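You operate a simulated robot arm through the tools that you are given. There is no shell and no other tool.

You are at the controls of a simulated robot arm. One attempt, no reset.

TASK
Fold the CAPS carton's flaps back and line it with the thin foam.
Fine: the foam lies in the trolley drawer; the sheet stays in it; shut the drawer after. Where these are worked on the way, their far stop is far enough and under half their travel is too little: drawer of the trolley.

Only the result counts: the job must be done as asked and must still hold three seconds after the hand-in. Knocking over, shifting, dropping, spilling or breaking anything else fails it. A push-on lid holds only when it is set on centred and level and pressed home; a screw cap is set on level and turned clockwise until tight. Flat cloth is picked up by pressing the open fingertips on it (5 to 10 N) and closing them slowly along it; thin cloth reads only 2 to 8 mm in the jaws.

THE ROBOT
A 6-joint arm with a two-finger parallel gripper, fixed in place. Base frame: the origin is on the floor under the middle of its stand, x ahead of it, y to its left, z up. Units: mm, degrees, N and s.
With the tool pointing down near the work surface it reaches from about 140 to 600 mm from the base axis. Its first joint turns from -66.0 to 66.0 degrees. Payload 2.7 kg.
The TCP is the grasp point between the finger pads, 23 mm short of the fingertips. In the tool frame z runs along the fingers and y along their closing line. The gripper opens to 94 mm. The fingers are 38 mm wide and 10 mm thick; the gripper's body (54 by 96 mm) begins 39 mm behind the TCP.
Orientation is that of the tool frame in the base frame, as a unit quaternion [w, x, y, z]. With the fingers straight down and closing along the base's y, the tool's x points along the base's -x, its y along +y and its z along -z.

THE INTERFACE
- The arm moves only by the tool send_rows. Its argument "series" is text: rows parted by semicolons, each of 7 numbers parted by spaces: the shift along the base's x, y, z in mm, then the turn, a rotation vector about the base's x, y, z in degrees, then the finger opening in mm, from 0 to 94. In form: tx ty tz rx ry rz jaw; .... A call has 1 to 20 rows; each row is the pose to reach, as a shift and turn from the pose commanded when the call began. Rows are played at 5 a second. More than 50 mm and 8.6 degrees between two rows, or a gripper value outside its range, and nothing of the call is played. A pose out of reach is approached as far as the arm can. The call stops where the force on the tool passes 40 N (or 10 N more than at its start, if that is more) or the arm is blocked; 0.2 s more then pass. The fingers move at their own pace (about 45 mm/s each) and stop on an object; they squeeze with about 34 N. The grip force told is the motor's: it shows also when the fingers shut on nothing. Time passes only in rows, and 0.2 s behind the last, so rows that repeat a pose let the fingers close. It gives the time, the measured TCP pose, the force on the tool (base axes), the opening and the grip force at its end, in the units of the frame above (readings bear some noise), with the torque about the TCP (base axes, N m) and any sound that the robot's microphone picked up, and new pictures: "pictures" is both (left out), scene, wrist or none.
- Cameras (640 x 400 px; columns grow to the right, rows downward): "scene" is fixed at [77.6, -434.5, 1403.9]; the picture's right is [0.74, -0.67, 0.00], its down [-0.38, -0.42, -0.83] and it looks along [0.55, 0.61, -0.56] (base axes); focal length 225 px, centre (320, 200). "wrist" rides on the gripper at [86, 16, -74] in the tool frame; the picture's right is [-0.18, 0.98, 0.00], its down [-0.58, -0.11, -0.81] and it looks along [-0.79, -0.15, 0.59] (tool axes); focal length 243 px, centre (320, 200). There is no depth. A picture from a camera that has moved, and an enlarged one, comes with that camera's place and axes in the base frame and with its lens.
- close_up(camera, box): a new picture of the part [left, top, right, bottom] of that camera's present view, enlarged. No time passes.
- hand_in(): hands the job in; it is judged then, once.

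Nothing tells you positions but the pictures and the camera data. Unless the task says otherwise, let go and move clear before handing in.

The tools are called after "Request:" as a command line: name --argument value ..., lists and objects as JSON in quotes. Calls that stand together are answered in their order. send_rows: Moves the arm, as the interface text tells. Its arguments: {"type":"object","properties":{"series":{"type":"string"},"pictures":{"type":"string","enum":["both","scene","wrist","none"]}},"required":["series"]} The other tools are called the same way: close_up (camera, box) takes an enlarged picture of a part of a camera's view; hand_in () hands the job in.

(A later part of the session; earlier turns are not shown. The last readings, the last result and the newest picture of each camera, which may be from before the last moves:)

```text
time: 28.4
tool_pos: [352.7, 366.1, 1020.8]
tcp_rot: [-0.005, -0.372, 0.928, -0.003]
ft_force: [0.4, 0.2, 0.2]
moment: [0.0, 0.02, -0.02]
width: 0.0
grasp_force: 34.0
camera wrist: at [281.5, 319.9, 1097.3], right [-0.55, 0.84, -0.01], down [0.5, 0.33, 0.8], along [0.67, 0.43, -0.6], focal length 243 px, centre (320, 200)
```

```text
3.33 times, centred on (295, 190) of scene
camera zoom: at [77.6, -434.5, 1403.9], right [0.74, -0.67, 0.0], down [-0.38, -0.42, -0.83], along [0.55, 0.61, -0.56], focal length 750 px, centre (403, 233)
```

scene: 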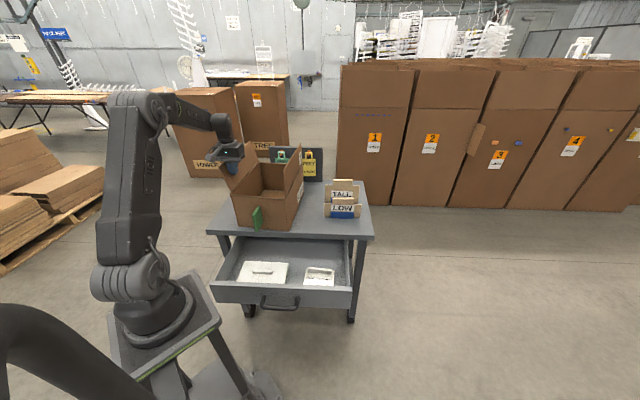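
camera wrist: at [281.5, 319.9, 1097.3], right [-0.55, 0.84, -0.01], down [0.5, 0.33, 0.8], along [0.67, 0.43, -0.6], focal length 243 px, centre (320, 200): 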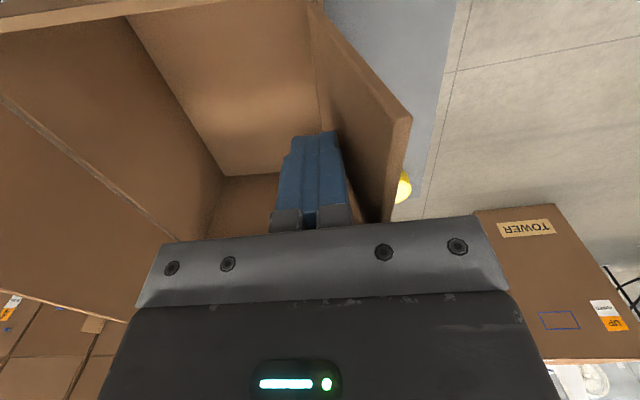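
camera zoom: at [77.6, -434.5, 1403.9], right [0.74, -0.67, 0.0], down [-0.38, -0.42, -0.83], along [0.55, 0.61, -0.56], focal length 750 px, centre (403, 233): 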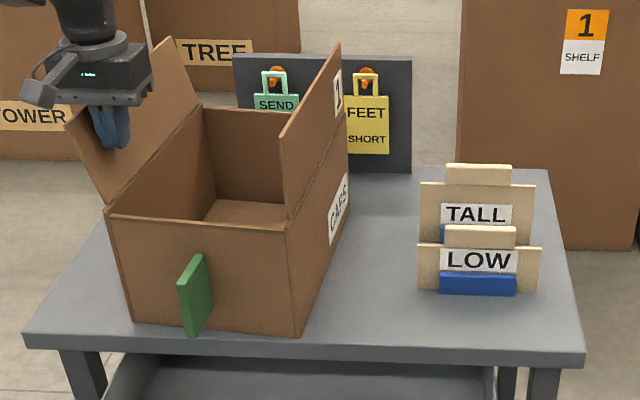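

The carton slid about 20 mm to the left because it's light and I pushed low and fast. I'll raise the contact close to the flap's top edge and push much more slowly.

Request:
send_rows --series "0 0 17 0 0 0 0; 0 0 34 0 0 0 0; -2.7 3 34 0 0 0 0; -4 4.5 34 0 0 0 0; -5.3 6 34 0 0 0 0; -6.7 7.5 34 0 0 0 0; -8 9 33.5 0 0 0 0; -9.3 10.5 33 0 0 0 0; -10.6 12 32.5 0 0 0 0; -12 13.4 32 0 0 0 0; -13.3 14.9 31.5 0 0 0 0; -14.6 16.4 31 0 0 0 0; -16 17.9 30 0 0 0 0; -17.3 19.4 29 0 0 0 0; -18.6 20.9 28 0 0 0 0; -20 22.4 27 0 0 0 0; -21.3 23.9 26 0 0 0 0"

Request:
close_up --camera "scene" --box '[205, 130, 385, 250]'

```text
time: 32.0
tool_pos: [332.8, 391.2, 1045.7]
tcp_rot: [-0.004, -0.372, 0.928, -0.005]
ft_force: [0.4, 0.8, 1.3]
moment: [0.03, -0.04, -0.05]
width: 0.1
grasp_force: 33.6
camera wrist: at [260.4, 345.0, 1122.1], right [-0.55, 0.84, -0.01], down [0.5, 0.33, 0.8], along [0.67, 0.43, -0.6], focal length 243 px, centre (320, 200)
```

scene: 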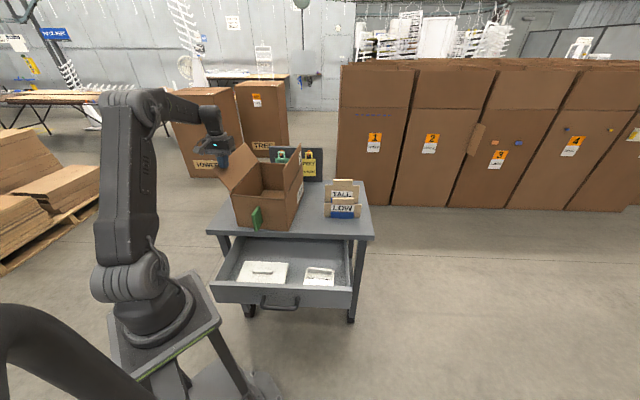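
wrist: 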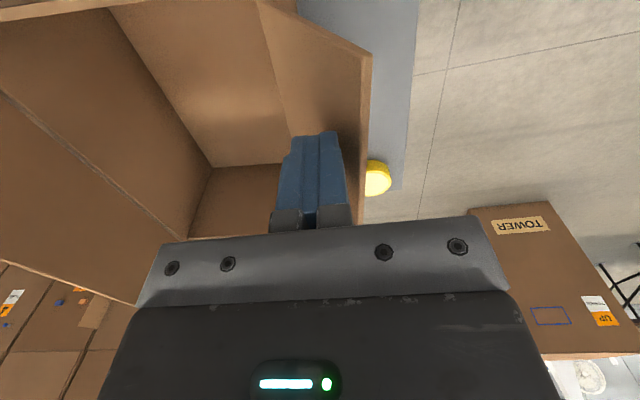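

```text
3.33 times, centred on (295, 190) of scene
camera zoom: at [77.6, -434.5, 1403.9], right [0.74, -0.67, 0.0], down [-0.38, -0.42, -0.83], along [0.55, 0.61, -0.56], focal length 750 px, centre (403, 233)
```

zoom: 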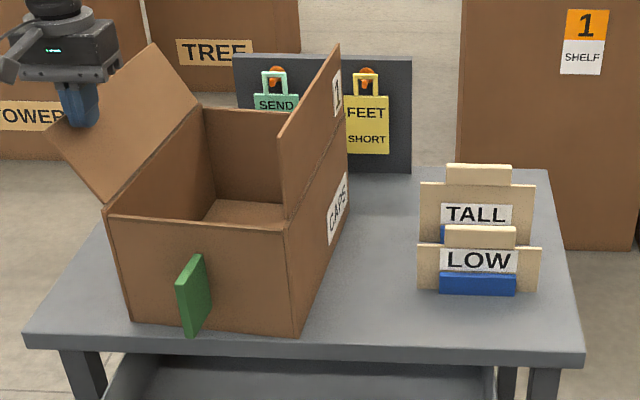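

The slow push near the top works: the carton stayed and the flap is at about 28°. I'll continue along the flap's arc at the same pace.

Request:
send_rows --series "-1.5 1.6 -1.2 0 0 0 0; -3 3.4 -2.5 0 0 0 0; -4.4 4.9 -3.9 0 0 0 0; -5.9 6.6 -5.3 0 0 0 0; -7.2 8.1 -6.7 0 0 0 0; -8.6 9.7 -8.2 0 0 0 0; -10 11.2 -9.8 0 0 0 0; -11.3 12.7 -11.4 0 0 0 0; -12.6 14.1 -13.1 0 0 0 0; -13.8 15.5 -14.8 0 0 0 0; -15.1 17 -16.6 0 0 0 0; -16.3 18.3 -18.4 0 0 0 0; -17.5 19.6 -20.3 0 0 0 0; -18.6 20.9 -22.2 0 0 0 0; -19.7 22.1 -24.2 0 0 0 0; -20.7 23.3 -26.2 0 0 0 0; -21.8 24.5 -28.2 0 0 0 0; -22.8 25.6 -30.3 0 0 0 0; -23.7 26.7 -32.4 0 0 0 0; -24.7 27.7 -34.6 0 0 0 0" --pictures "wrist"

Request:
close_up --camera "scene" --box '[205, 130, 385, 250]'

```text
time: 36.2
tool_pos: [307.7, 417.3, 1012.4]
tcp_rot: [-0.003, -0.372, 0.928, -0.005]
ft_force: [0.5, -0.3, 1.0]
moment: [0.05, -0.02, 0.0]
width: 0.0
grasp_force: 33.7
camera wrist: at [235.1, 371.6, 1089.1], right [-0.55, 0.84, -0.01], down [0.5, 0.33, 0.8], along [0.67, 0.43, -0.6], focal length 243 px, centre (320, 200)
```

wrist: 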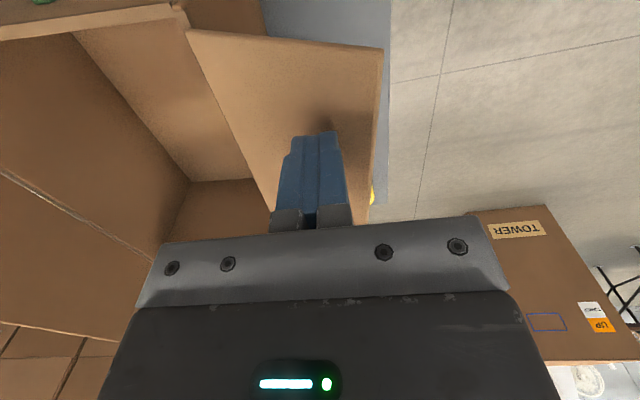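

```text
3.33 times, centred on (295, 190) of scene
camera zoom: at [77.6, -434.5, 1403.9], right [0.74, -0.67, 0.0], down [-0.38, -0.42, -0.83], along [0.55, 0.61, -0.56], focal length 750 px, centre (403, 233)
```

zoom: 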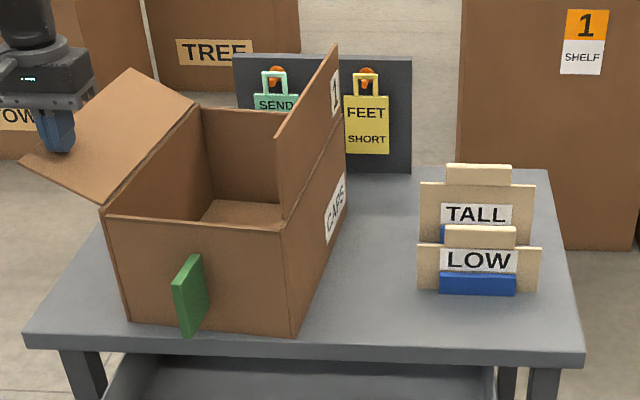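

Left flap is near 57° and the carton has hardly moved. Continuing the arc downward past horizontal.

Request:
send_rows --series "-1.3 1.5 -3.1 0 0 0 0; -2.5 2.8 -6.2 0 0 0 0; -3.7 4.2 -9.3 0 0 0 0; -4.8 5.4 -12.6 0 0 0 0; -5.7 6.4 -15.9 0 0 0 0; -6.7 7.5 -19.2 0 0 0 0; -7.4 8.4 -22.6 0 0 0 0; -8.2 9.2 -26.1 0 0 0 0; -8.8 9.9 -29.5 0 0 0 0; -9.3 10.5 -33.1 0 0 0 0; -9.8 11 -36.6 0 0 0 0; -10.2 11.4 -40.2 0 0 0 0; -10.4 11.7 -43.8 0 0 0 0; -10.6 12 -47.4 0 0 0 0; -10.7 12 -51 0 0 0 0; -10.7 12 -54.6 0 0 0 0; -10.6 11.9 -58.2 0 0 0 0; -10.4 11.7 -61.8 0 0 0 0; -10.1 11.4 -65.4 0 0 0 0; -9.8 11 -68.9 0 0 0 0" --pictures "wrist"

Request:
close_up --camera "scene" --box '[205, 130, 385, 250]'

```text
time: 40.4
tool_pos: [298.6, 429.6, 941.7]
tcp_rot: [-0.004, -0.373, 0.928, -0.005]
ft_force: [-0.1, -0.6, 2.8]
moment: [-0.06, 0.03, -0.02]
width: 0.3
grasp_force: 33.9
camera wrist: at [225.9, 383.7, 1017.8], right [-0.55, 0.84, -0.01], down [0.5, 0.33, 0.8], along [0.67, 0.43, -0.6], focal length 243 px, centre (320, 200)
```

wrist: 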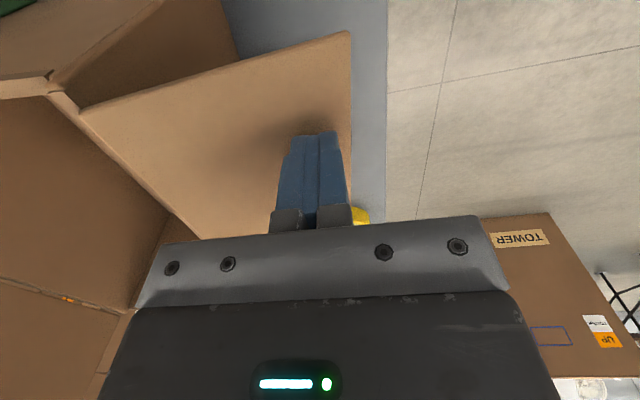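

```text
3.33 times, centred on (295, 190) of scene
camera zoom: at [77.6, -434.5, 1403.9], right [0.74, -0.67, 0.0], down [-0.38, -0.42, -0.83], along [0.55, 0.61, -0.56], focal length 750 px, centre (403, 233)
```

zoom: 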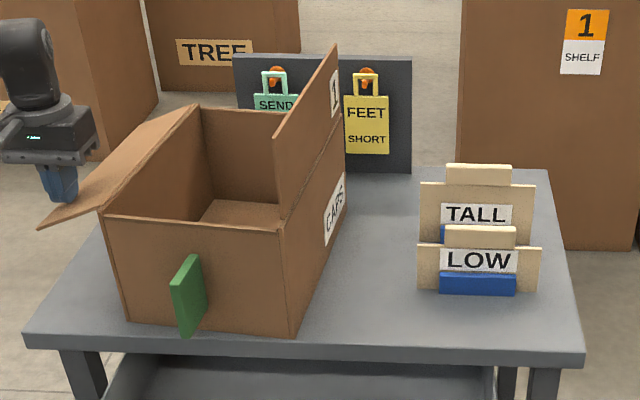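

The left flap is just past horizontal and stays with the finger; the carton is stable. I'll press it on down to around 135°.

Request:
send_rows --series "0.5 -0.5 -2.5 0 0 0 0; 0.9 -1 -5 0 0 0 0; 1.5 -1.7 -7.4 0 0 0 0; 2.1 -2.4 -9.8 0 0 0 0; 2.8 -3.1 -12.2 0 0 0 0; 3.5 -4 -14.5 0 0 0 0; 4.3 -4.9 -16.8 0 0 0 0; 5.1 -5.8 -19.1 0 0 0 0; 6 -6.7 -21.3 0 0 0 0; 7 -7.8 -23.5 0 0 0 0; 7.9 -8.9 -25.6 0 0 0 0; 9 -10.1 -27.7 0 0 0 0; 10 -11.3 -29.7 0 0 0 0; 11.2 -12.5 -31.6 0 0 0 0; 12.4 -13.9 -33.5 0 0 0 0" --pictures "wrist"

Request:
close_up --camera "scene" --box '[205, 130, 385, 250]'

```text
time: 43.6
tool_pos: [310.2, 415.2, 909.0]
tcp_rot: [-0.004, -0.371, 0.928, -0.005]
ft_force: [-3.3, 1.3, 5.9]
moment: [0.05, -0.07, 0.08]
width: 0.1
grasp_force: 34.2
camera wrist: at [237.4, 369.8, 985.8], right [-0.55, 0.84, -0.01], down [0.5, 0.33, 0.8], along [0.67, 0.43, -0.6], focal length 243 px, centre (320, 200)
```

wrist: 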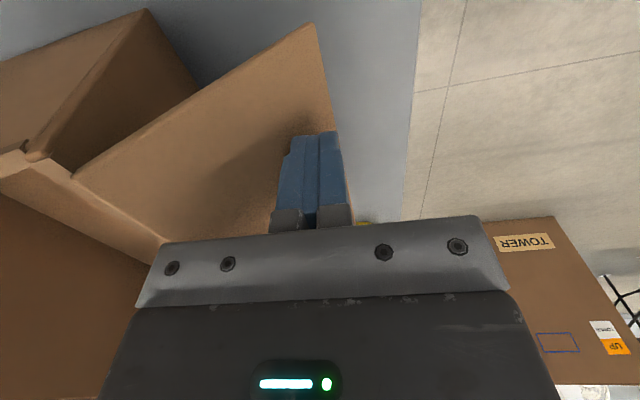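

```text
3.33 times, centred on (295, 190) of scene
camera zoom: at [77.5, -434.5, 1403.9], right [0.74, -0.67, 0.0], down [-0.38, -0.42, -0.83], along [0.55, 0.61, -0.56], focal length 750 px, centre (403, 233)
```

zoom: 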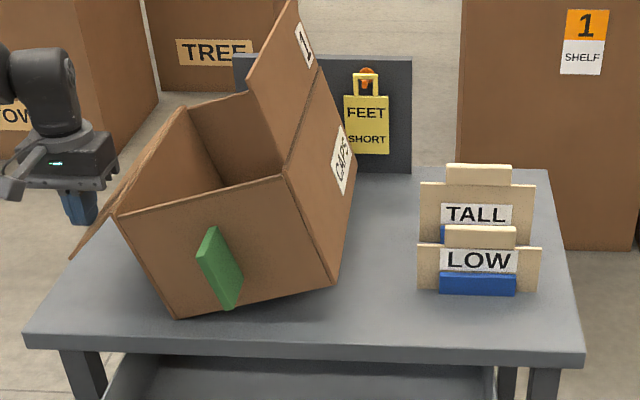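

The flap reached its stop and further pressing is tipping the carton onto its left edge. I'll reverse immediately along the same path, slowly, to set it back down.

Request:
send_rows --series "-1.2 1.4 1.9 0 0 0 0; -2.4 2.6 3.8 0 0 0 0; -3.4 3.8 5.8 0 0 0 0; -4.5 5 7.9 0 0 0 0; -5.4 6.1 10 0 0 0 0; -6.4 7.2 12.2 0 0 0 0; -7.3 8.1 14.4 0 0 0 0; -8.1 9 16.7 0 0 0 0; -8.9 9.9 19 0 0 0 0; -9.6 10.8 21.3 0 0 0 0; -10.3 11.5 23.7 0 0 0 0; -10.9 12.2 26.1 0 0 0 0; -11.5 12.9 28.5 0 0 0 0; -11.9 13.4 31 0 0 0 0; -12.4 13.9 33.5 0 0 0 0" --pictures "wrist"

Request:
close_up --camera "scene" --box '[205, 130, 385, 250]'

```text
time: 46.8
tool_pos: [296.6, 430.1, 945.3]
tcp_rot: [-0.003, -0.372, 0.928, -0.005]
ft_force: [-0.4, 0.4, 0.5]
moment: [-0.01, 0.01, 0.02]
width: 0.1
grasp_force: 33.7
camera wrist: at [223.8, 383.5, 1019.9], right [-0.55, 0.84, -0.01], down [0.5, 0.33, 0.8], along [0.67, 0.43, -0.6], focal length 243 px, centre (320, 200)
```

wrist: 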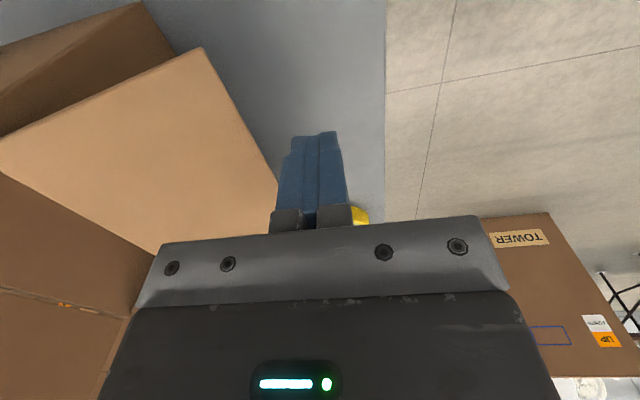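

```text
3.33 times, centred on (295, 190) of scene
camera zoom: at [77.6, -434.5, 1403.9], right [0.74, -0.67, 0.0], down [-0.38, -0.42, -0.83], along [0.55, 0.61, -0.56], focal length 750 px, centre (403, 233)
```

zoom: 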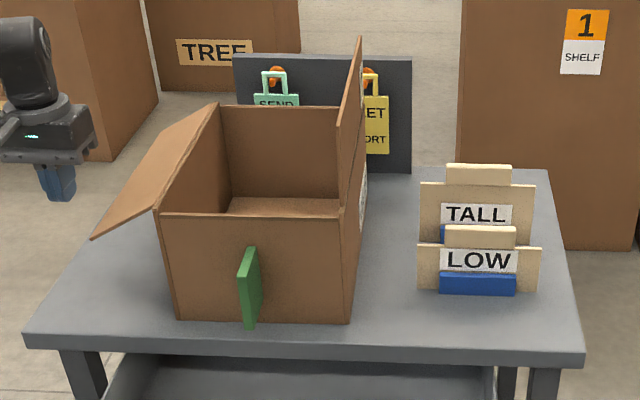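

The carton is back upright, now sitting slightly right of where it was with a heading near 46°, and the left flap rests folded at about 114° against its stop. I'll rise clear and go above the right flap, taking a look from there.

Request:
send_rows --series "0 0 40 0 0 0 0; 0 0 80 0 0 0 0; 0 0 120 0 0 0 0; 0 0 160 0 0 0 0; 0 0 205 0 0 0 0; 28 -32 205 0 0 0.5 0; 56 -65 205 0 0 1 0; 84 -98 205 0 0 1.5 0; 112 -131 205 0 0 2 0; 140 -164 205 0 0 2.5 0; 168 -197 205 0 0 2.5 0; 196 -230 205 0 0 2.5 0; 196 -230 205 0 0 2.5 0"

Request:
close_up --camera "wrist" --box '[60, 0, 460, 250]'

Request:
close_up --camera "scene" --box '[205, 130, 385, 250]'

```text
time: 49.6
tool_pos: [497.4, 201.3, 1146.4]
tcp_rot: [-0.003, -0.392, 0.92, -0.005]
ft_force: [-0.3, -0.2, 0.6]
moment: [0.03, 0.0, -0.02]
width: 0.4
grasp_force: 34.3
camera wrist: at [426.9, 151.1, 1222.5], right [-0.58, 0.81, -0.01], down [0.48, 0.35, 0.8], along [0.65, 0.46, -0.6], focal length 243 px, centre (320, 200)
```

scene: 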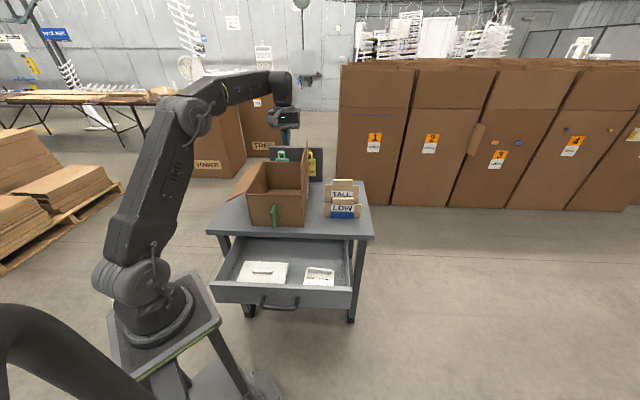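
wrist: 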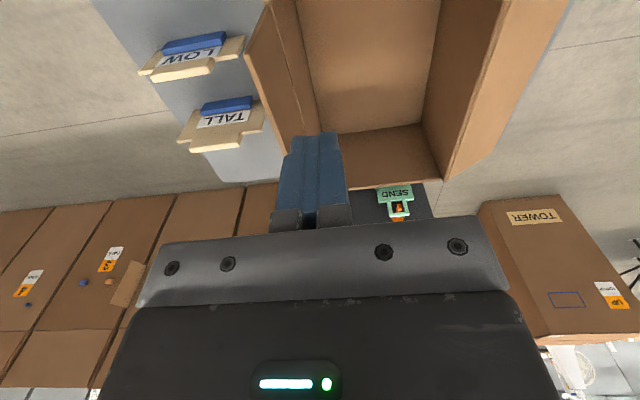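

```text
1.60 times, centred on (260, 125) of wrist
camera zoom: at [426.9, 151.1, 1222.5], right [-0.58, 0.81, -0.01], down [0.48, 0.35, 0.8], along [0.65, 0.46, -0.6], focal length 388 px, centre (416, 320)
```

zoom: 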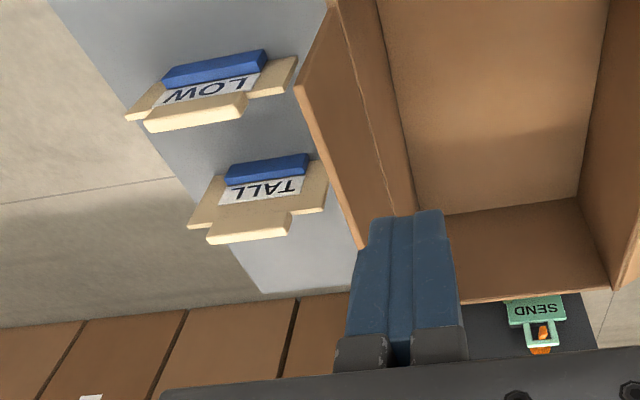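

```text
3.33 times, centred on (295, 190) of scene
camera zoom: at [77.6, -434.5, 1403.9], right [0.74, -0.67, 0.0], down [-0.38, -0.42, -0.83], along [0.55, 0.61, -0.56], focal length 750 px, centre (403, 233)
```

zoom: 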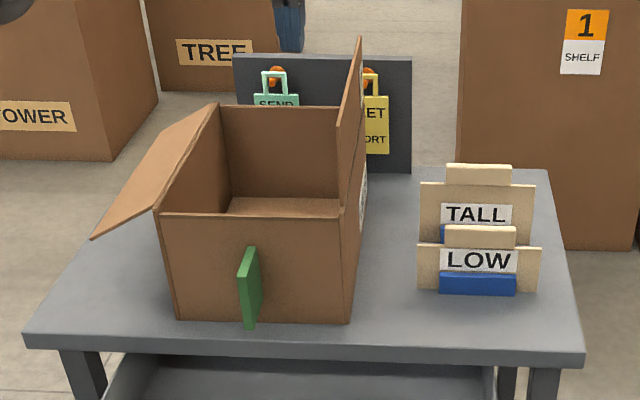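

The carton heading is about 46.2° and the right flap's front top corner is near (512,150,1052). I'll lower beside the right flap, about 35 mm inside, with the fingertips near its top edge.

Request:
send_rows --series "0 0 -35 0 0 0 0; 0 0 -70 0 0 0 0; 0 0 -91 0 0 0 0; 7.2 -6.9 -91 0 0 0 0; 14.4 -13.8 -91 0 0 0 0; 21.7 -20.8 -91 0 0 0 0; 21.7 -20.8 -91 0 0 0 0"

Request:
close_up --camera "scene" --box '[205, 130, 385, 250]'

```text
time: 51.2
tool_pos: [516.8, 177.9, 1056.2]
tcp_rot: [-0.005, -0.393, 0.92, -0.004]
ft_force: [-1.0, -0.6, -0.7]
moment: [-0.04, 0.03, 0.03]
width: 0.0
grasp_force: 34.2
camera wrist: at [446.5, 128.4, 1132.7], right [-0.58, 0.81, -0.01], down [0.48, 0.35, 0.8], along [0.65, 0.46, -0.6], focal length 243 px, centre (320, 200)
```

scene: 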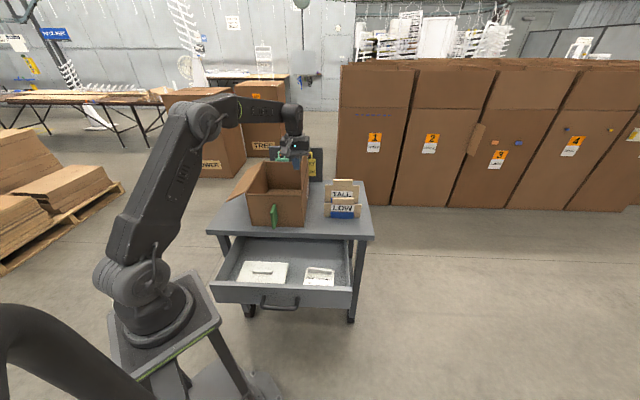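
wrist: 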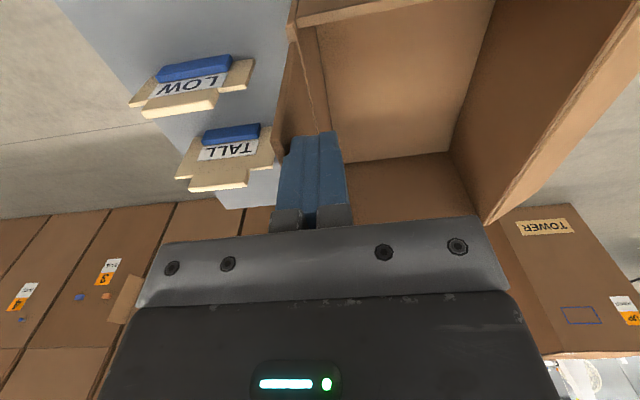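

```text
3.33 times, centred on (295, 190) of scene
camera zoom: at [77.6, -434.5, 1403.9], right [0.74, -0.67, 0.0], down [-0.38, -0.42, -0.83], along [0.55, 0.61, -0.56], focal length 750 px, centre (403, 233)
```

zoom: 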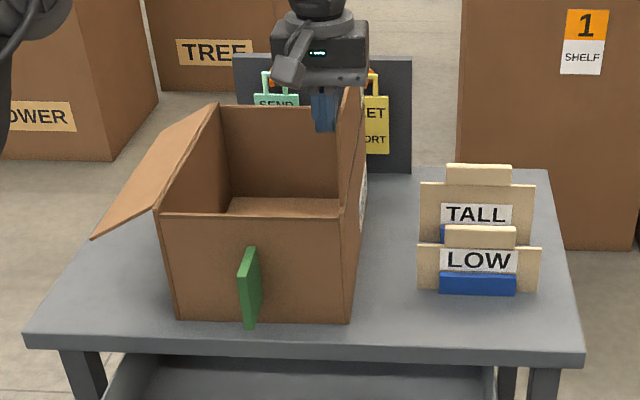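

Now I push the right flap outward slowly along its arc.

Request:
send_rows --series "1.8 -1.7 0 0 0 0 0; 3.6 -3.5 0 0 0 0 0; 5.1 -4.8 0 0 0 0 0; 6.5 -6.2 -0.1 0 0 0 0; 7.9 -7.6 -0.2 0 0 0 0; 9.4 -9 -0.3 0 0 0 0; 10.8 -10.4 -0.5 0 0 0 0; 12.3 -11.8 -0.8 0 0 0 0; 13.7 -13.1 -1 0 0 0 0; 15.2 -14.5 -1.3 0 0 0 0; 16.6 -15.9 -1.7 0 0 0 0; 18.1 -17.3 -2.1 0 0 0 0; 19.4 -18.6 -2.5 0 0 0 0; 20.9 -20 -3 0 0 0 0; 22.2 -21.3 -3.5 0 0 0 0; 23.6 -22.6 -4.1 0 0 0 0; 25.1 -24 -4.7 0 0 0 0; 26.4 -25.3 -5.3 0 0 0 0; 27.8 -26.6 -6 0 0 0 0; 29.1 -27.9 -6.7 0 0 0 0" --pictures "wrist"

Request:
close_up --camera "scene" --box '[205, 130, 385, 250]'

```text
time: 55.4
tool_pos: [545.5, 149.2, 1051.0]
tcp_rot: [-0.003, -0.392, 0.92, -0.004]
ft_force: [-0.6, 0.8, 1.3]
moment: [0.02, 0.0, 0.02]
width: 0.0
grasp_force: 34.0
camera wrist: at [474.8, 100.7, 1126.6], right [-0.58, 0.81, -0.01], down [0.48, 0.35, 0.8], along [0.65, 0.46, -0.6], focal length 243 px, centre (320, 200)
```

wrist: 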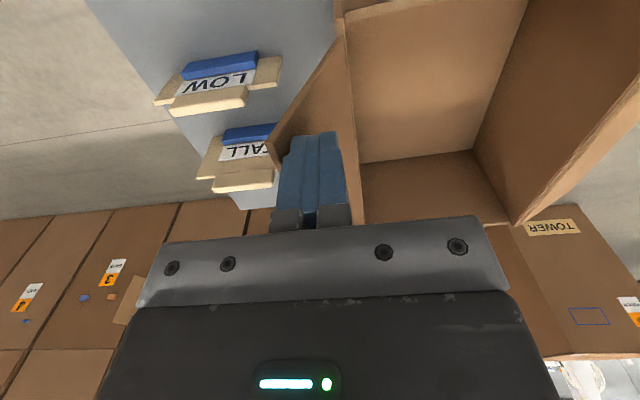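

```text
3.33 times, centred on (295, 190) of scene
camera zoom: at [77.6, -434.4, 1403.9], right [0.74, -0.67, 0.0], down [-0.38, -0.42, -0.83], along [0.55, 0.61, -0.56], focal length 750 px, centre (403, 233)
```

zoom: 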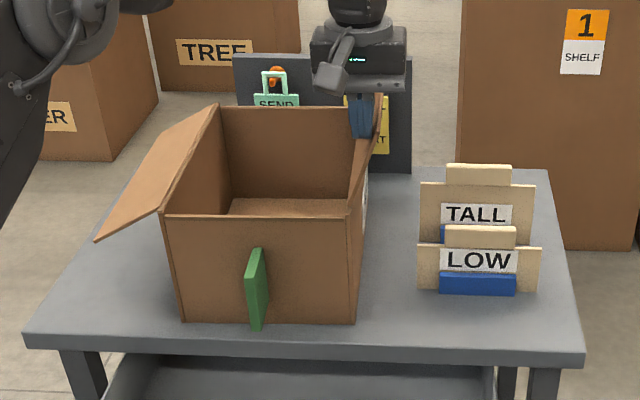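

The right flap is about 17° out with only a few mm of carton movement. Continuing.

Request:
send_rows --series "1.7 -1.6 -0.7 0 0 0 0; 3.4 -3.2 -1.5 0 0 0 0; 5.1 -4.8 -2.4 0 0 0 0; 6.8 -6.4 -3.4 0 0 0 0; 8.4 -8 -4.4 0 0 0 0; 10 -9.5 -5.4 0 0 0 0; 11.7 -11.1 -6.5 0 0 0 0; 13.3 -12.6 -7.7 0 0 0 0; 14.8 -14 -8.9 0 0 0 0; 16.4 -15.5 -10.2 0 0 0 0; 17.9 -16.9 -11.6 0 0 0 0; 19.4 -18.3 -13 0 0 0 0; 20.9 -19.7 -14.4 0 0 0 0; 22.3 -21.1 -15.9 0 0 0 0; 23.7 -22.4 -17.5 0 0 0 0; 25.1 -23.7 -19.1 0 0 0 0; 26.5 -25 -20.8 0 0 0 0; 27.8 -26.2 -22.5 0 0 0 0; 29.1 -27.5 -24.2 0 0 0 0; 30.3 -28.6 -26 0 0 0 0" --pictures "wrist"

Request:
close_up --camera "scene" --box '[205, 130, 385, 250]'

```text
time: 59.6
tool_pos: [574.5, 123.0, 1024.1]
tcp_rot: [-0.004, -0.392, 0.92, -0.005]
ft_force: [-0.8, 0.4, 1.3]
moment: [-0.01, -0.03, -0.03]
width: 0.1
grasp_force: 34.0
camera wrist: at [504.2, 73.8, 1100.2], right [-0.58, 0.81, -0.01], down [0.48, 0.35, 0.8], along [0.65, 0.46, -0.6], focal length 243 px, centre (320, 200)
```

wrist: 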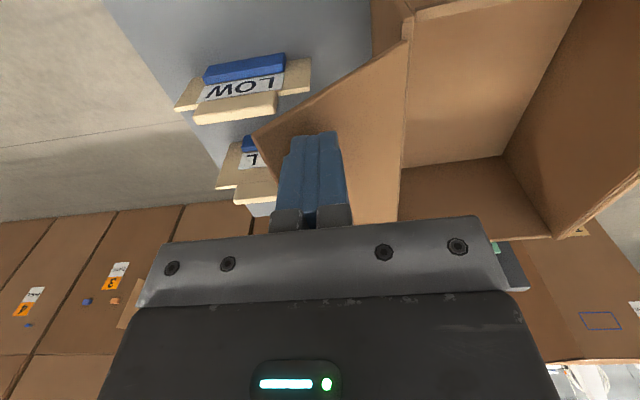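

```text
3.33 times, centred on (295, 190) of scene
camera zoom: at [77.6, -434.5, 1403.9], right [0.74, -0.67, 0.0], down [-0.38, -0.42, -0.83], along [0.55, 0.61, -0.56], focal length 750 px, centre (403, 233)
```

zoom: 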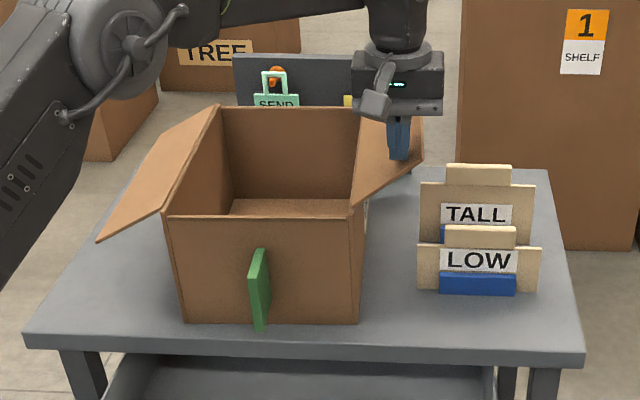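

Right flap is near 46°. Now the motion becomes mostly downward; continuing slowly to just past horizontal.

Request:
send_rows --series "1.1 -1 -3.8 0 0 0 0; 2.7 -2.5 -7.1 0 0 0 0; 4.1 -3.9 -10.4 0 0 0 0; 5.2 -4.9 -14.2 0 0 0 0; 6.1 -5.8 -17.9 0 0 0 0; 6.9 -6.5 -21.7 0 0 0 0; 7.9 -7.4 -25.2 0 0 0 0; 8.7 -8.2 -28.8 0 0 0 0; 9.1 -8.6 -32.5 0 0 0 0; 9.7 -9.1 -36.1 0 0 0 0; 10.2 -9.6 -39.7 0 0 0 0; 10.2 -9.6 -43.5 0 0 0 0; 10.4 -9.8 -47.1 0 0 0 0; 10.5 -10 -50.6 0 0 0 0; 10.9 -10.3 -54.1 0 0 0 0; 10.9 -10.3 -57.7 0 0 0 0; 10.9 -10.3 -61.2 0 0 0 0; 10.9 -10.3 -64 0 0 0 0" --pictures "wrist"

Request:
close_up --camera "scene" --box '[205, 130, 385, 250]'

```text
time: 63.4
tool_pos: [585.7, 110.8, 959.8]
tcp_rot: [-0.004, -0.392, 0.92, -0.003]
ft_force: [-0.6, 2.2, 1.5]
moment: [0.08, 0.02, 0.02]
width: 0.2
grasp_force: 33.9
camera wrist: at [514.8, 62.0, 1036.2], right [-0.58, 0.81, -0.01], down [0.48, 0.35, 0.8], along [0.65, 0.46, -0.6], focal length 243 px, centre (320, 200)
```

wrist: 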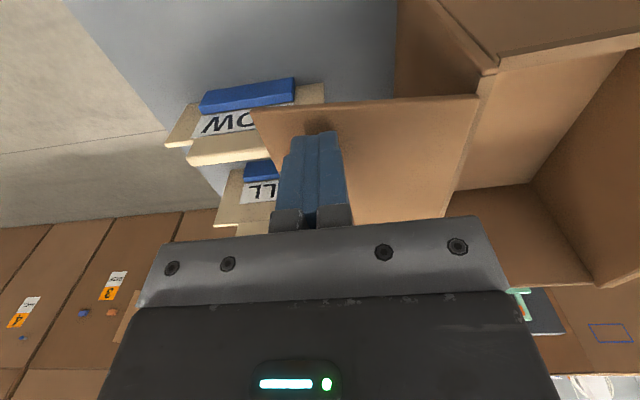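

```text
3.33 times, centred on (295, 190) of scene
camera zoom: at [77.6, -434.4, 1403.9], right [0.74, -0.67, 0.0], down [-0.38, -0.42, -0.83], along [0.55, 0.61, -0.56], focal length 750 px, centre (403, 233)
```

zoom: 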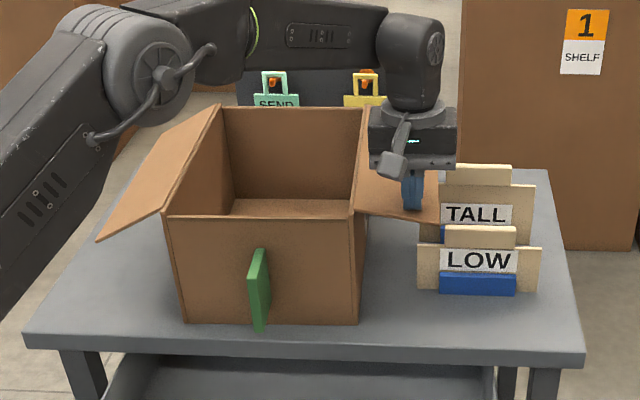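

The flap is about horizontal and clear above the TALL/LOW holders. I'll press it about 15 mm further, the same amount that the left flap took freely, watching the force.

Request:
send_rows --series "0 0 -1.5 0 0 0 0; 0 0 -3 0 0 0 0; 0 0 -4.5 0 0 0 0; 0 0 -6 0 0 0 0; 0 0 -7.5 0 0 0 0; 0 0 -9 0 0 0 0; 0 0 -10.5 0 0 0 0; 0 0 -12 0 0 0 0; 0 0 -13.5 0 0 0 0; 0 0 -15 0 0 0 0" --pictures "wrist"

Request:
close_up --camera "scene" --box '[205, 130, 385, 250]'

```text
time: 65.6
tool_pos: [586.9, 111.8, 946.3]
tcp_rot: [-0.005, -0.393, 0.92, -0.005]
ft_force: [0.9, 1.4, 2.1]
moment: [0.07, -0.03, -0.01]
width: 0.0
grasp_force: 34.3
camera wrist: at [516.2, 62.1, 1022.0], right [-0.58, 0.81, -0.01], down [0.48, 0.35, 0.8], along [0.65, 0.46, -0.6], focal length 243 px, centre (320, 200)
```

wrist: 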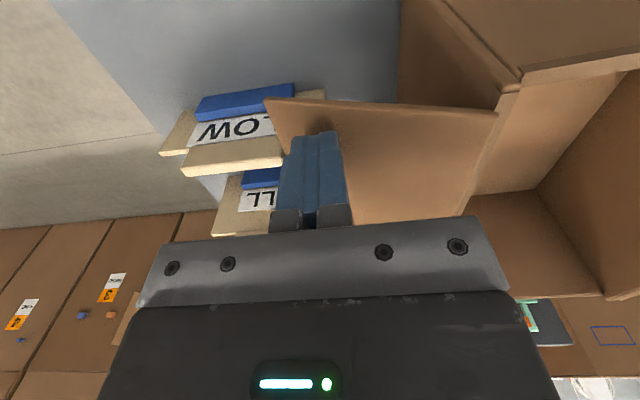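

```text
3.33 times, centred on (295, 190) of scene
camera zoom: at [77.6, -434.4, 1403.9], right [0.74, -0.67, 0.0], down [-0.38, -0.42, -0.83], along [0.55, 0.61, -0.56], focal length 750 px, centre (403, 233)
```

zoom: 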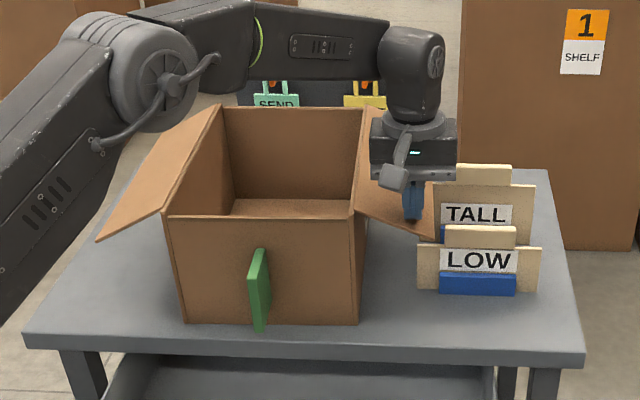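

Right flap is at about 106°. I'll press just a few millimetres more, watching for any resistance or tipping.

Request:
send_rows --series "0 0 -1 0 0 0 0; -0.2 0.2 -2 0 0 0 0; -0.4 0.4 -3 0 0 0 0; -0.6 0.6 -4 0 0 0 0; -0.8 0.8 -5 0 0 0 0; -0.8 0.8 -5 0 0 0 0" --pictures "none"

Request:
close_up --camera "scene" --box '[205, 130, 385, 250]'

```text
time: 67.0
tool_pos: [585.6, 113.9, 940.1]
tcp_rot: [-0.005, -0.392, 0.92, -0.005]
ft_force: [0.8, -1.4, 0.3]
moment: [0.0, -0.02, 0.01]
width: 0.1
grasp_force: 33.8
```

```text
3.33 times, centred on (295, 190) of scene
camera zoom: at [77.6, -434.5, 1403.9], right [0.74, -0.67, 0.0], down [-0.38, -0.42, -0.83], along [0.55, 0.61, -0.56], focal length 750 px, centre (403, 233)
```

zoom: 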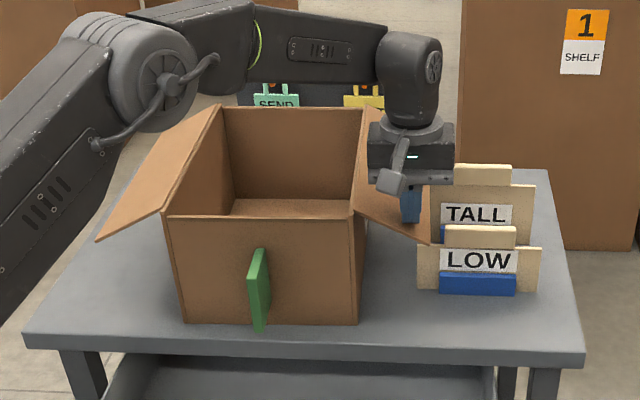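

Both flaps now hang at about 112–115° outward, and nothing else has moved. I'll rise clear, then swing over the drawer and turn the tool to grip the foam's rib.

Request:
send_rows --series "0 0 30 0 0 0 0; 0 0 70 0 0 0 0; 0 0 115 0 0 0 0; 0 0 160 0 0 0 0; -36 6 160 0 0 -8 0; -72 12 160 0 0 -16 0; -108 18 160 0 0 -24 0; -144 24 155 0 0 -32 0; -180 30 150 0 0 -40 10; -216 36 140 0 0 -48 20; -252 42 125 0 0 -56 30; -285 48 110 0 0 -64 30; -285 48 80 0 0 -72 30; -285 48 50 0 0 -80 30; -285 48 20 0 0 -88 30; -285 48 -10 0 0 -92.8 30; -285 48 -10 0 0 -92.8 30"

Request:
close_up --camera "scene" --box '[205, 130, 385, 250]'

Request:
close_up --camera "scene" --box '[205, 225, 365, 320]'

```text
time: 70.6
tool_pos: [300.5, 161.2, 928.6]
tcp_rot: [-0.006, 0.396, 0.918, 0.001]
ft_force: [-0.3, -0.4, 1.4]
moment: [-0.02, -0.03, -0.05]
width: 30.0
grasp_force: 0.2
camera wrist: at [254.4, 235.4, 1004.1], right [0.84, 0.54, -0.01], down [0.33, -0.5, 0.8], along [0.43, -0.68, -0.6], focal length 243 px, centre (320, 200)
```

scene: 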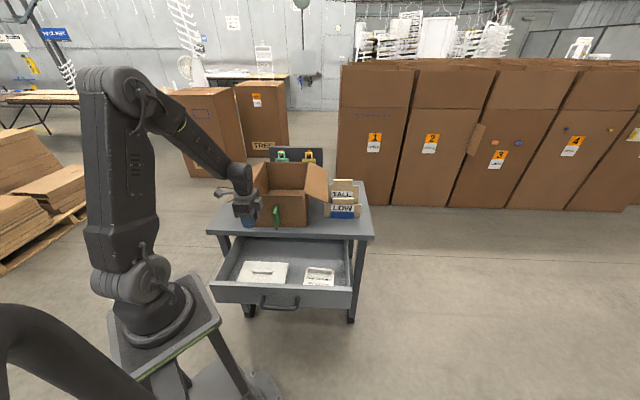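
wrist: 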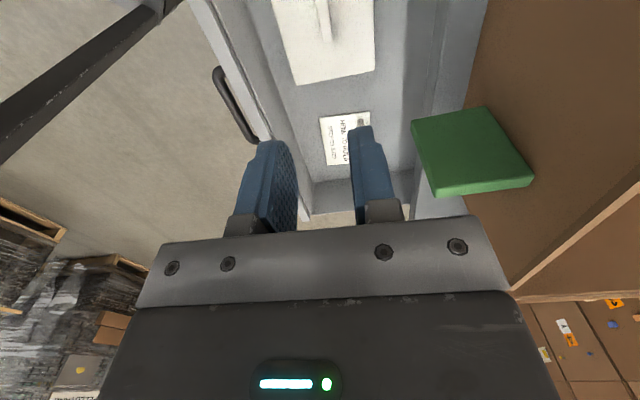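

```text
3.33 times, centred on (295, 190) of scene
camera zoom: at [77.6, -434.5, 1403.9], right [0.74, -0.67, 0.0], down [-0.38, -0.42, -0.83], along [0.55, 0.61, -0.56], focal length 750 px, centre (403, 233)
```

zoom: 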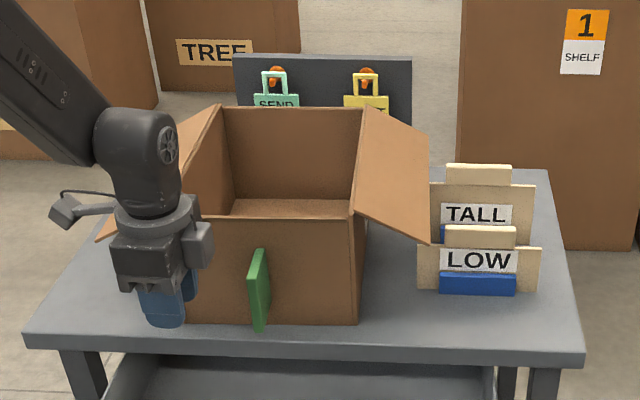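

```text
4.00 times, centred on (285, 272) of scene
camera zoom: at [77.6, -434.5, 1403.9], right [0.74, -0.67, 0.0], down [-0.38, -0.42, -0.83], along [0.55, 0.61, -0.56], focal length 900 px, centre (460, -90)
```

zoom: 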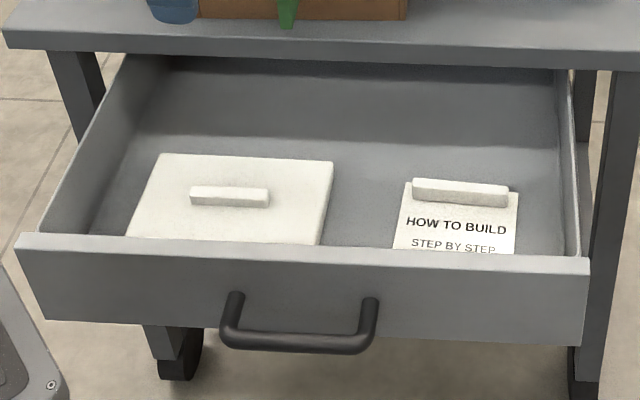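

Both flaps stay folded and nothing else was disturbed. I'm over the foam's rib; I'll descend with the jaws open to 36 mm to just above it and check alignment.

Request:
send_rows --series "0.2 0.8 -45 -0.2 -0.3 0 36; 0.2 0.8 -90 -0.38 -0.58 0 36; 0.2 0.8 -135 -0.38 -0.58 0 36; 0.2 0.8 -180 -0.38 -0.58 0 36; 0.2 0.8 -225 -0.38 -0.58 0 36; 0.2 0.8 -225 -0.38 -0.58 0 36"

Request:
close_up --camera "wrist" --box '[200, 0, 460, 230]'

Request:
close_up --camera "scene" --box '[215, 225, 325, 300]'

```text
time: 72.0
tool_pos: [300.9, 163.0, 703.0]
tcp_rot: [0.001, 0.395, 0.919, -0.001]
ft_force: [0.1, 0.7, 0.3]
moment: [-0.03, 0.01, -0.02]
width: 36.0
grasp_force: 0.1
camera wrist: at [253.9, 238.5, 778.4], right [0.84, 0.54, 0.0], down [0.32, -0.5, 0.81], along [0.44, -0.68, -0.59], focal length 243 px, centre (320, 200)
```

scene: 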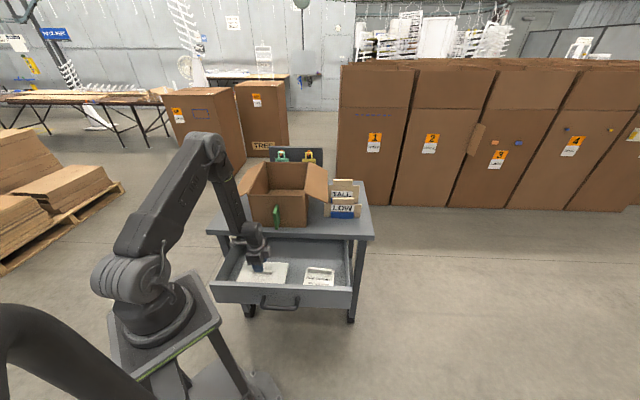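
wrist: 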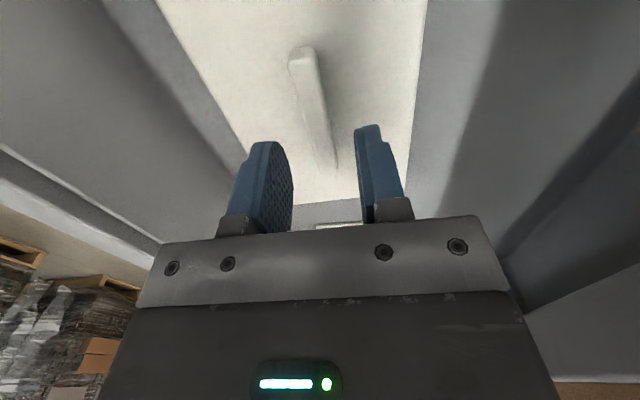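

```text
1.74 times, centred on (330, 115) of wrist
camera zoom: at [253.9, 238.5, 778.4], right [0.84, 0.54, 0.0], down [0.32, -0.5, 0.81], along [0.44, -0.68, -0.59], focal length 422 px, centre (303, 348)
```

zoom: 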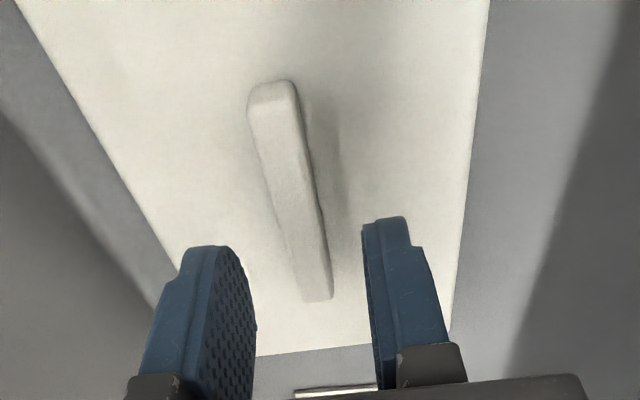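

```text
5.33 times, centred on (270, 262) of scene
camera zoom: at [77.6, -434.5, 1403.9], right [0.74, -0.67, 0.0], down [-0.38, -0.42, -0.83], along [0.55, 0.61, -0.56], focal length 1200 px, centre (587, -133)
```

zoom: 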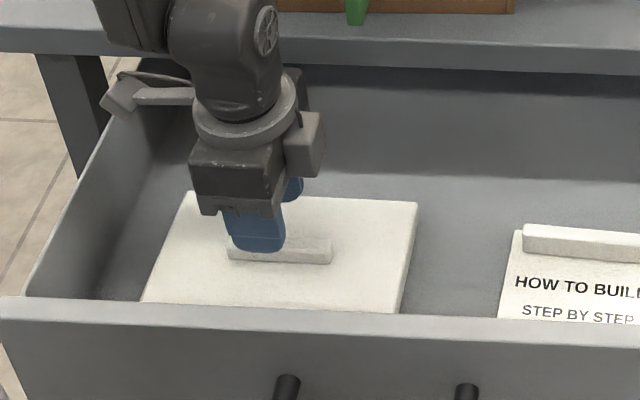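

The tool axis is within about 1 mm of the rib across its thickness; I'll shift 4 mm along it and go down to the foam's surface.

Request:
send_rows --series "3 -3.2 -12 0 0 0 36; 3 -3.2 -24 0 0 0 36; 3 -3.2 -32 0 0 0 36; 3 -3.2 -36 0 0 0 36; 3 -3.2 -39 0 0 0 36; 3 -3.2 -39 0 0 0 36"

Request:
close_up --camera "wrist" --box '[200, 0, 460, 230]'

Request:
close_up --camera "scene" --box '[235, 240, 305, 290]'

```text
time: 73.4
tool_pos: [304.7, 157.8, 666.6]
tcp_rot: [0.001, 0.395, 0.919, 0.0]
ft_force: [-2.7, 1.5, 23.5]
moment: [0.04, 0.12, -0.04]
width: 36.1
grasp_force: 0.0
camera wrist: at [257.5, 234.0, 742.1], right [0.84, 0.54, 0.0], down [0.32, -0.5, 0.81], along [0.44, -0.68, -0.59], focal length 243 px, centre (320, 200)
```

scene: 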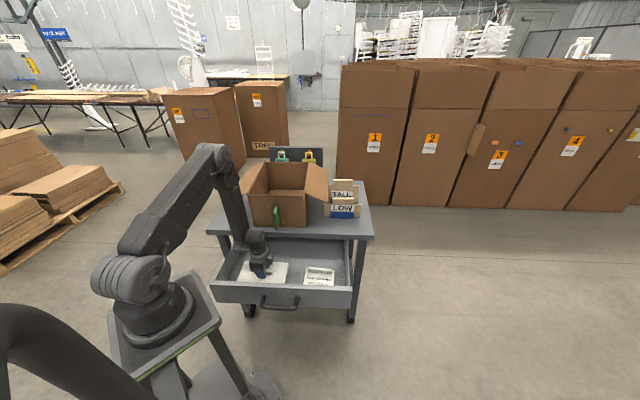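
wrist: 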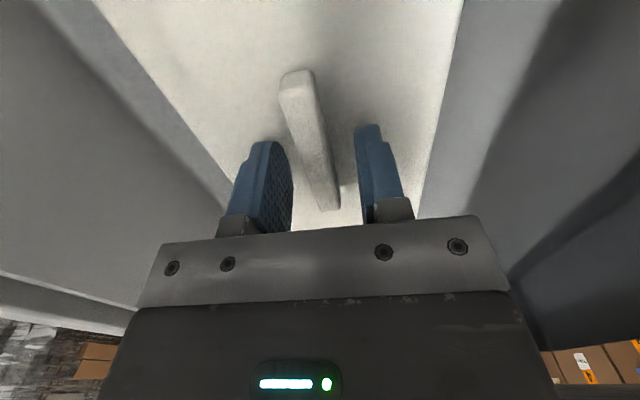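

```text
1.74 times, centred on (330, 115) of wrist
camera zoom: at [257.5, 234.0, 742.1], right [0.84, 0.54, 0.0], down [0.32, -0.5, 0.81], along [0.44, -0.68, -0.59], focal length 422 px, centre (303, 348)
```

zoom: 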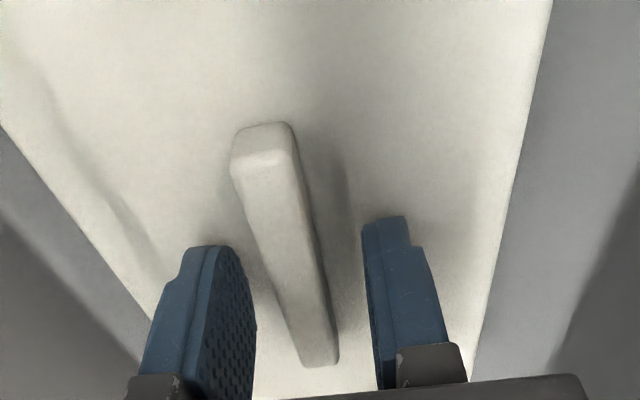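

```text
8.00 times, centred on (270, 265) of scene
camera zoom: at [77.4, -434.5, 1403.9], right [0.74, -0.67, 0.0], down [-0.38, -0.42, -0.83], along [0.55, 0.61, -0.56], focal length 1800 px, centre (720, -320)
```

zoom: 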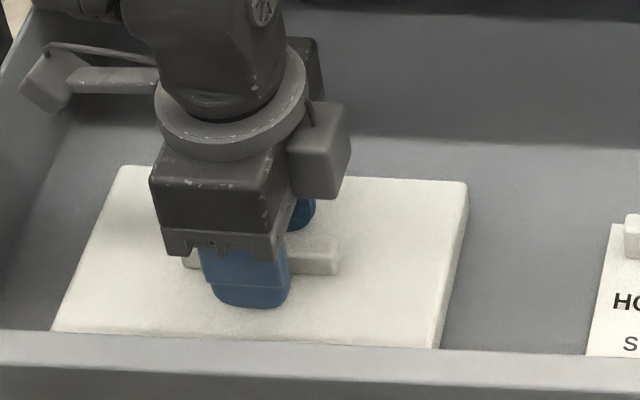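

Fingertips are resting on the foam with about 23 N. I'll lift about 2 mm to relieve it and close on the rib.

Request:
send_rows --series "0 0 1.5 0 0 0 36; 0 0 2.5 0 0 0 36; 0 0 2.5 0 0 0 26; 0 0 2.5 0 0 0 18; 0 0 2.5 0 0 0 10; 0 0 2.5 0 0 0 4; 0 0 2.5 0 0 0 4; 0 0 2.5 0 0 0 4" --pictures "wrist"

```text
time: 75.2
tool_pos: [303.7, 159.5, 668.2]
tcp_rot: [0.0, 0.394, 0.919, -0.001]
ft_force: [0.3, -0.3, 0.0]
moment: [-0.03, -0.02, -0.01]
width: 12.6
grasp_force: 33.8
camera wrist: at [256.9, 233.6, 743.7], right [0.84, 0.54, 0.0], down [0.32, -0.5, 0.81], along [0.44, -0.68, -0.59], focal length 243 px, centre (320, 200)
```

wrist: 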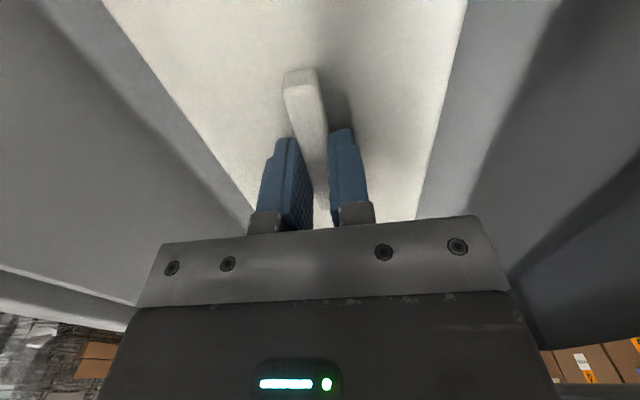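

The rib is gripped (12.6 mm). Lifting a little first to check the foam comes along.

Request:
send_rows --series "0 0 8 0 0 0 4; 0 0 20 0 0 0 4; 0 0 35 0 0 0 4; 0 0 50 0 0 0 4; 0 0 50 0 0 0 4"

Request:
close_up --camera "scene" --box '[215, 215, 345, 305]'

```text
time: 76.4
tool_pos: [301.9, 158.8, 719.1]
tcp_rot: [0.0, 0.396, 0.918, 0.0]
ft_force: [-0.2, 0.3, -0.2]
moment: [0.01, -0.03, -0.04]
width: 12.7
grasp_force: 34.0
camera wrist: at [256.2, 234.3, 793.8], right [0.84, 0.54, 0.0], down [0.32, -0.5, 0.81], along [0.44, -0.68, -0.59], focal length 243 px, centre (320, 200)
```

scene: 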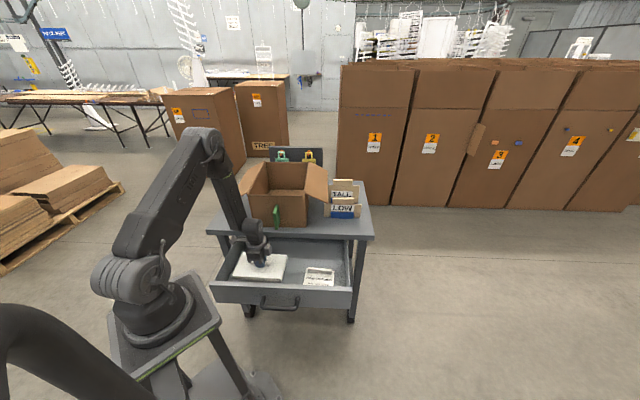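
wrist: 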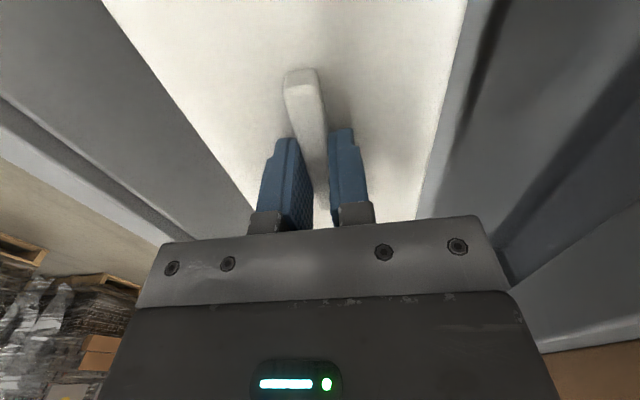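

```text
4.44 times, centred on (280, 260) of scene
camera zoom: at [77.6, -434.5, 1403.9], right [0.74, -0.67, 0.0], down [-0.38, -0.42, -0.83], along [0.55, 0.61, -0.56], focal length 1000 px, centre (498, -67)
```

zoom: 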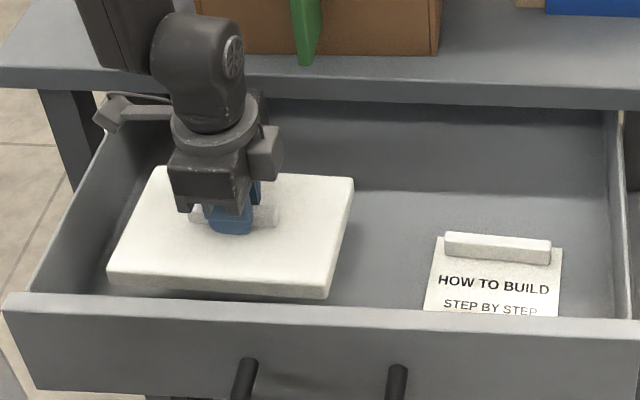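

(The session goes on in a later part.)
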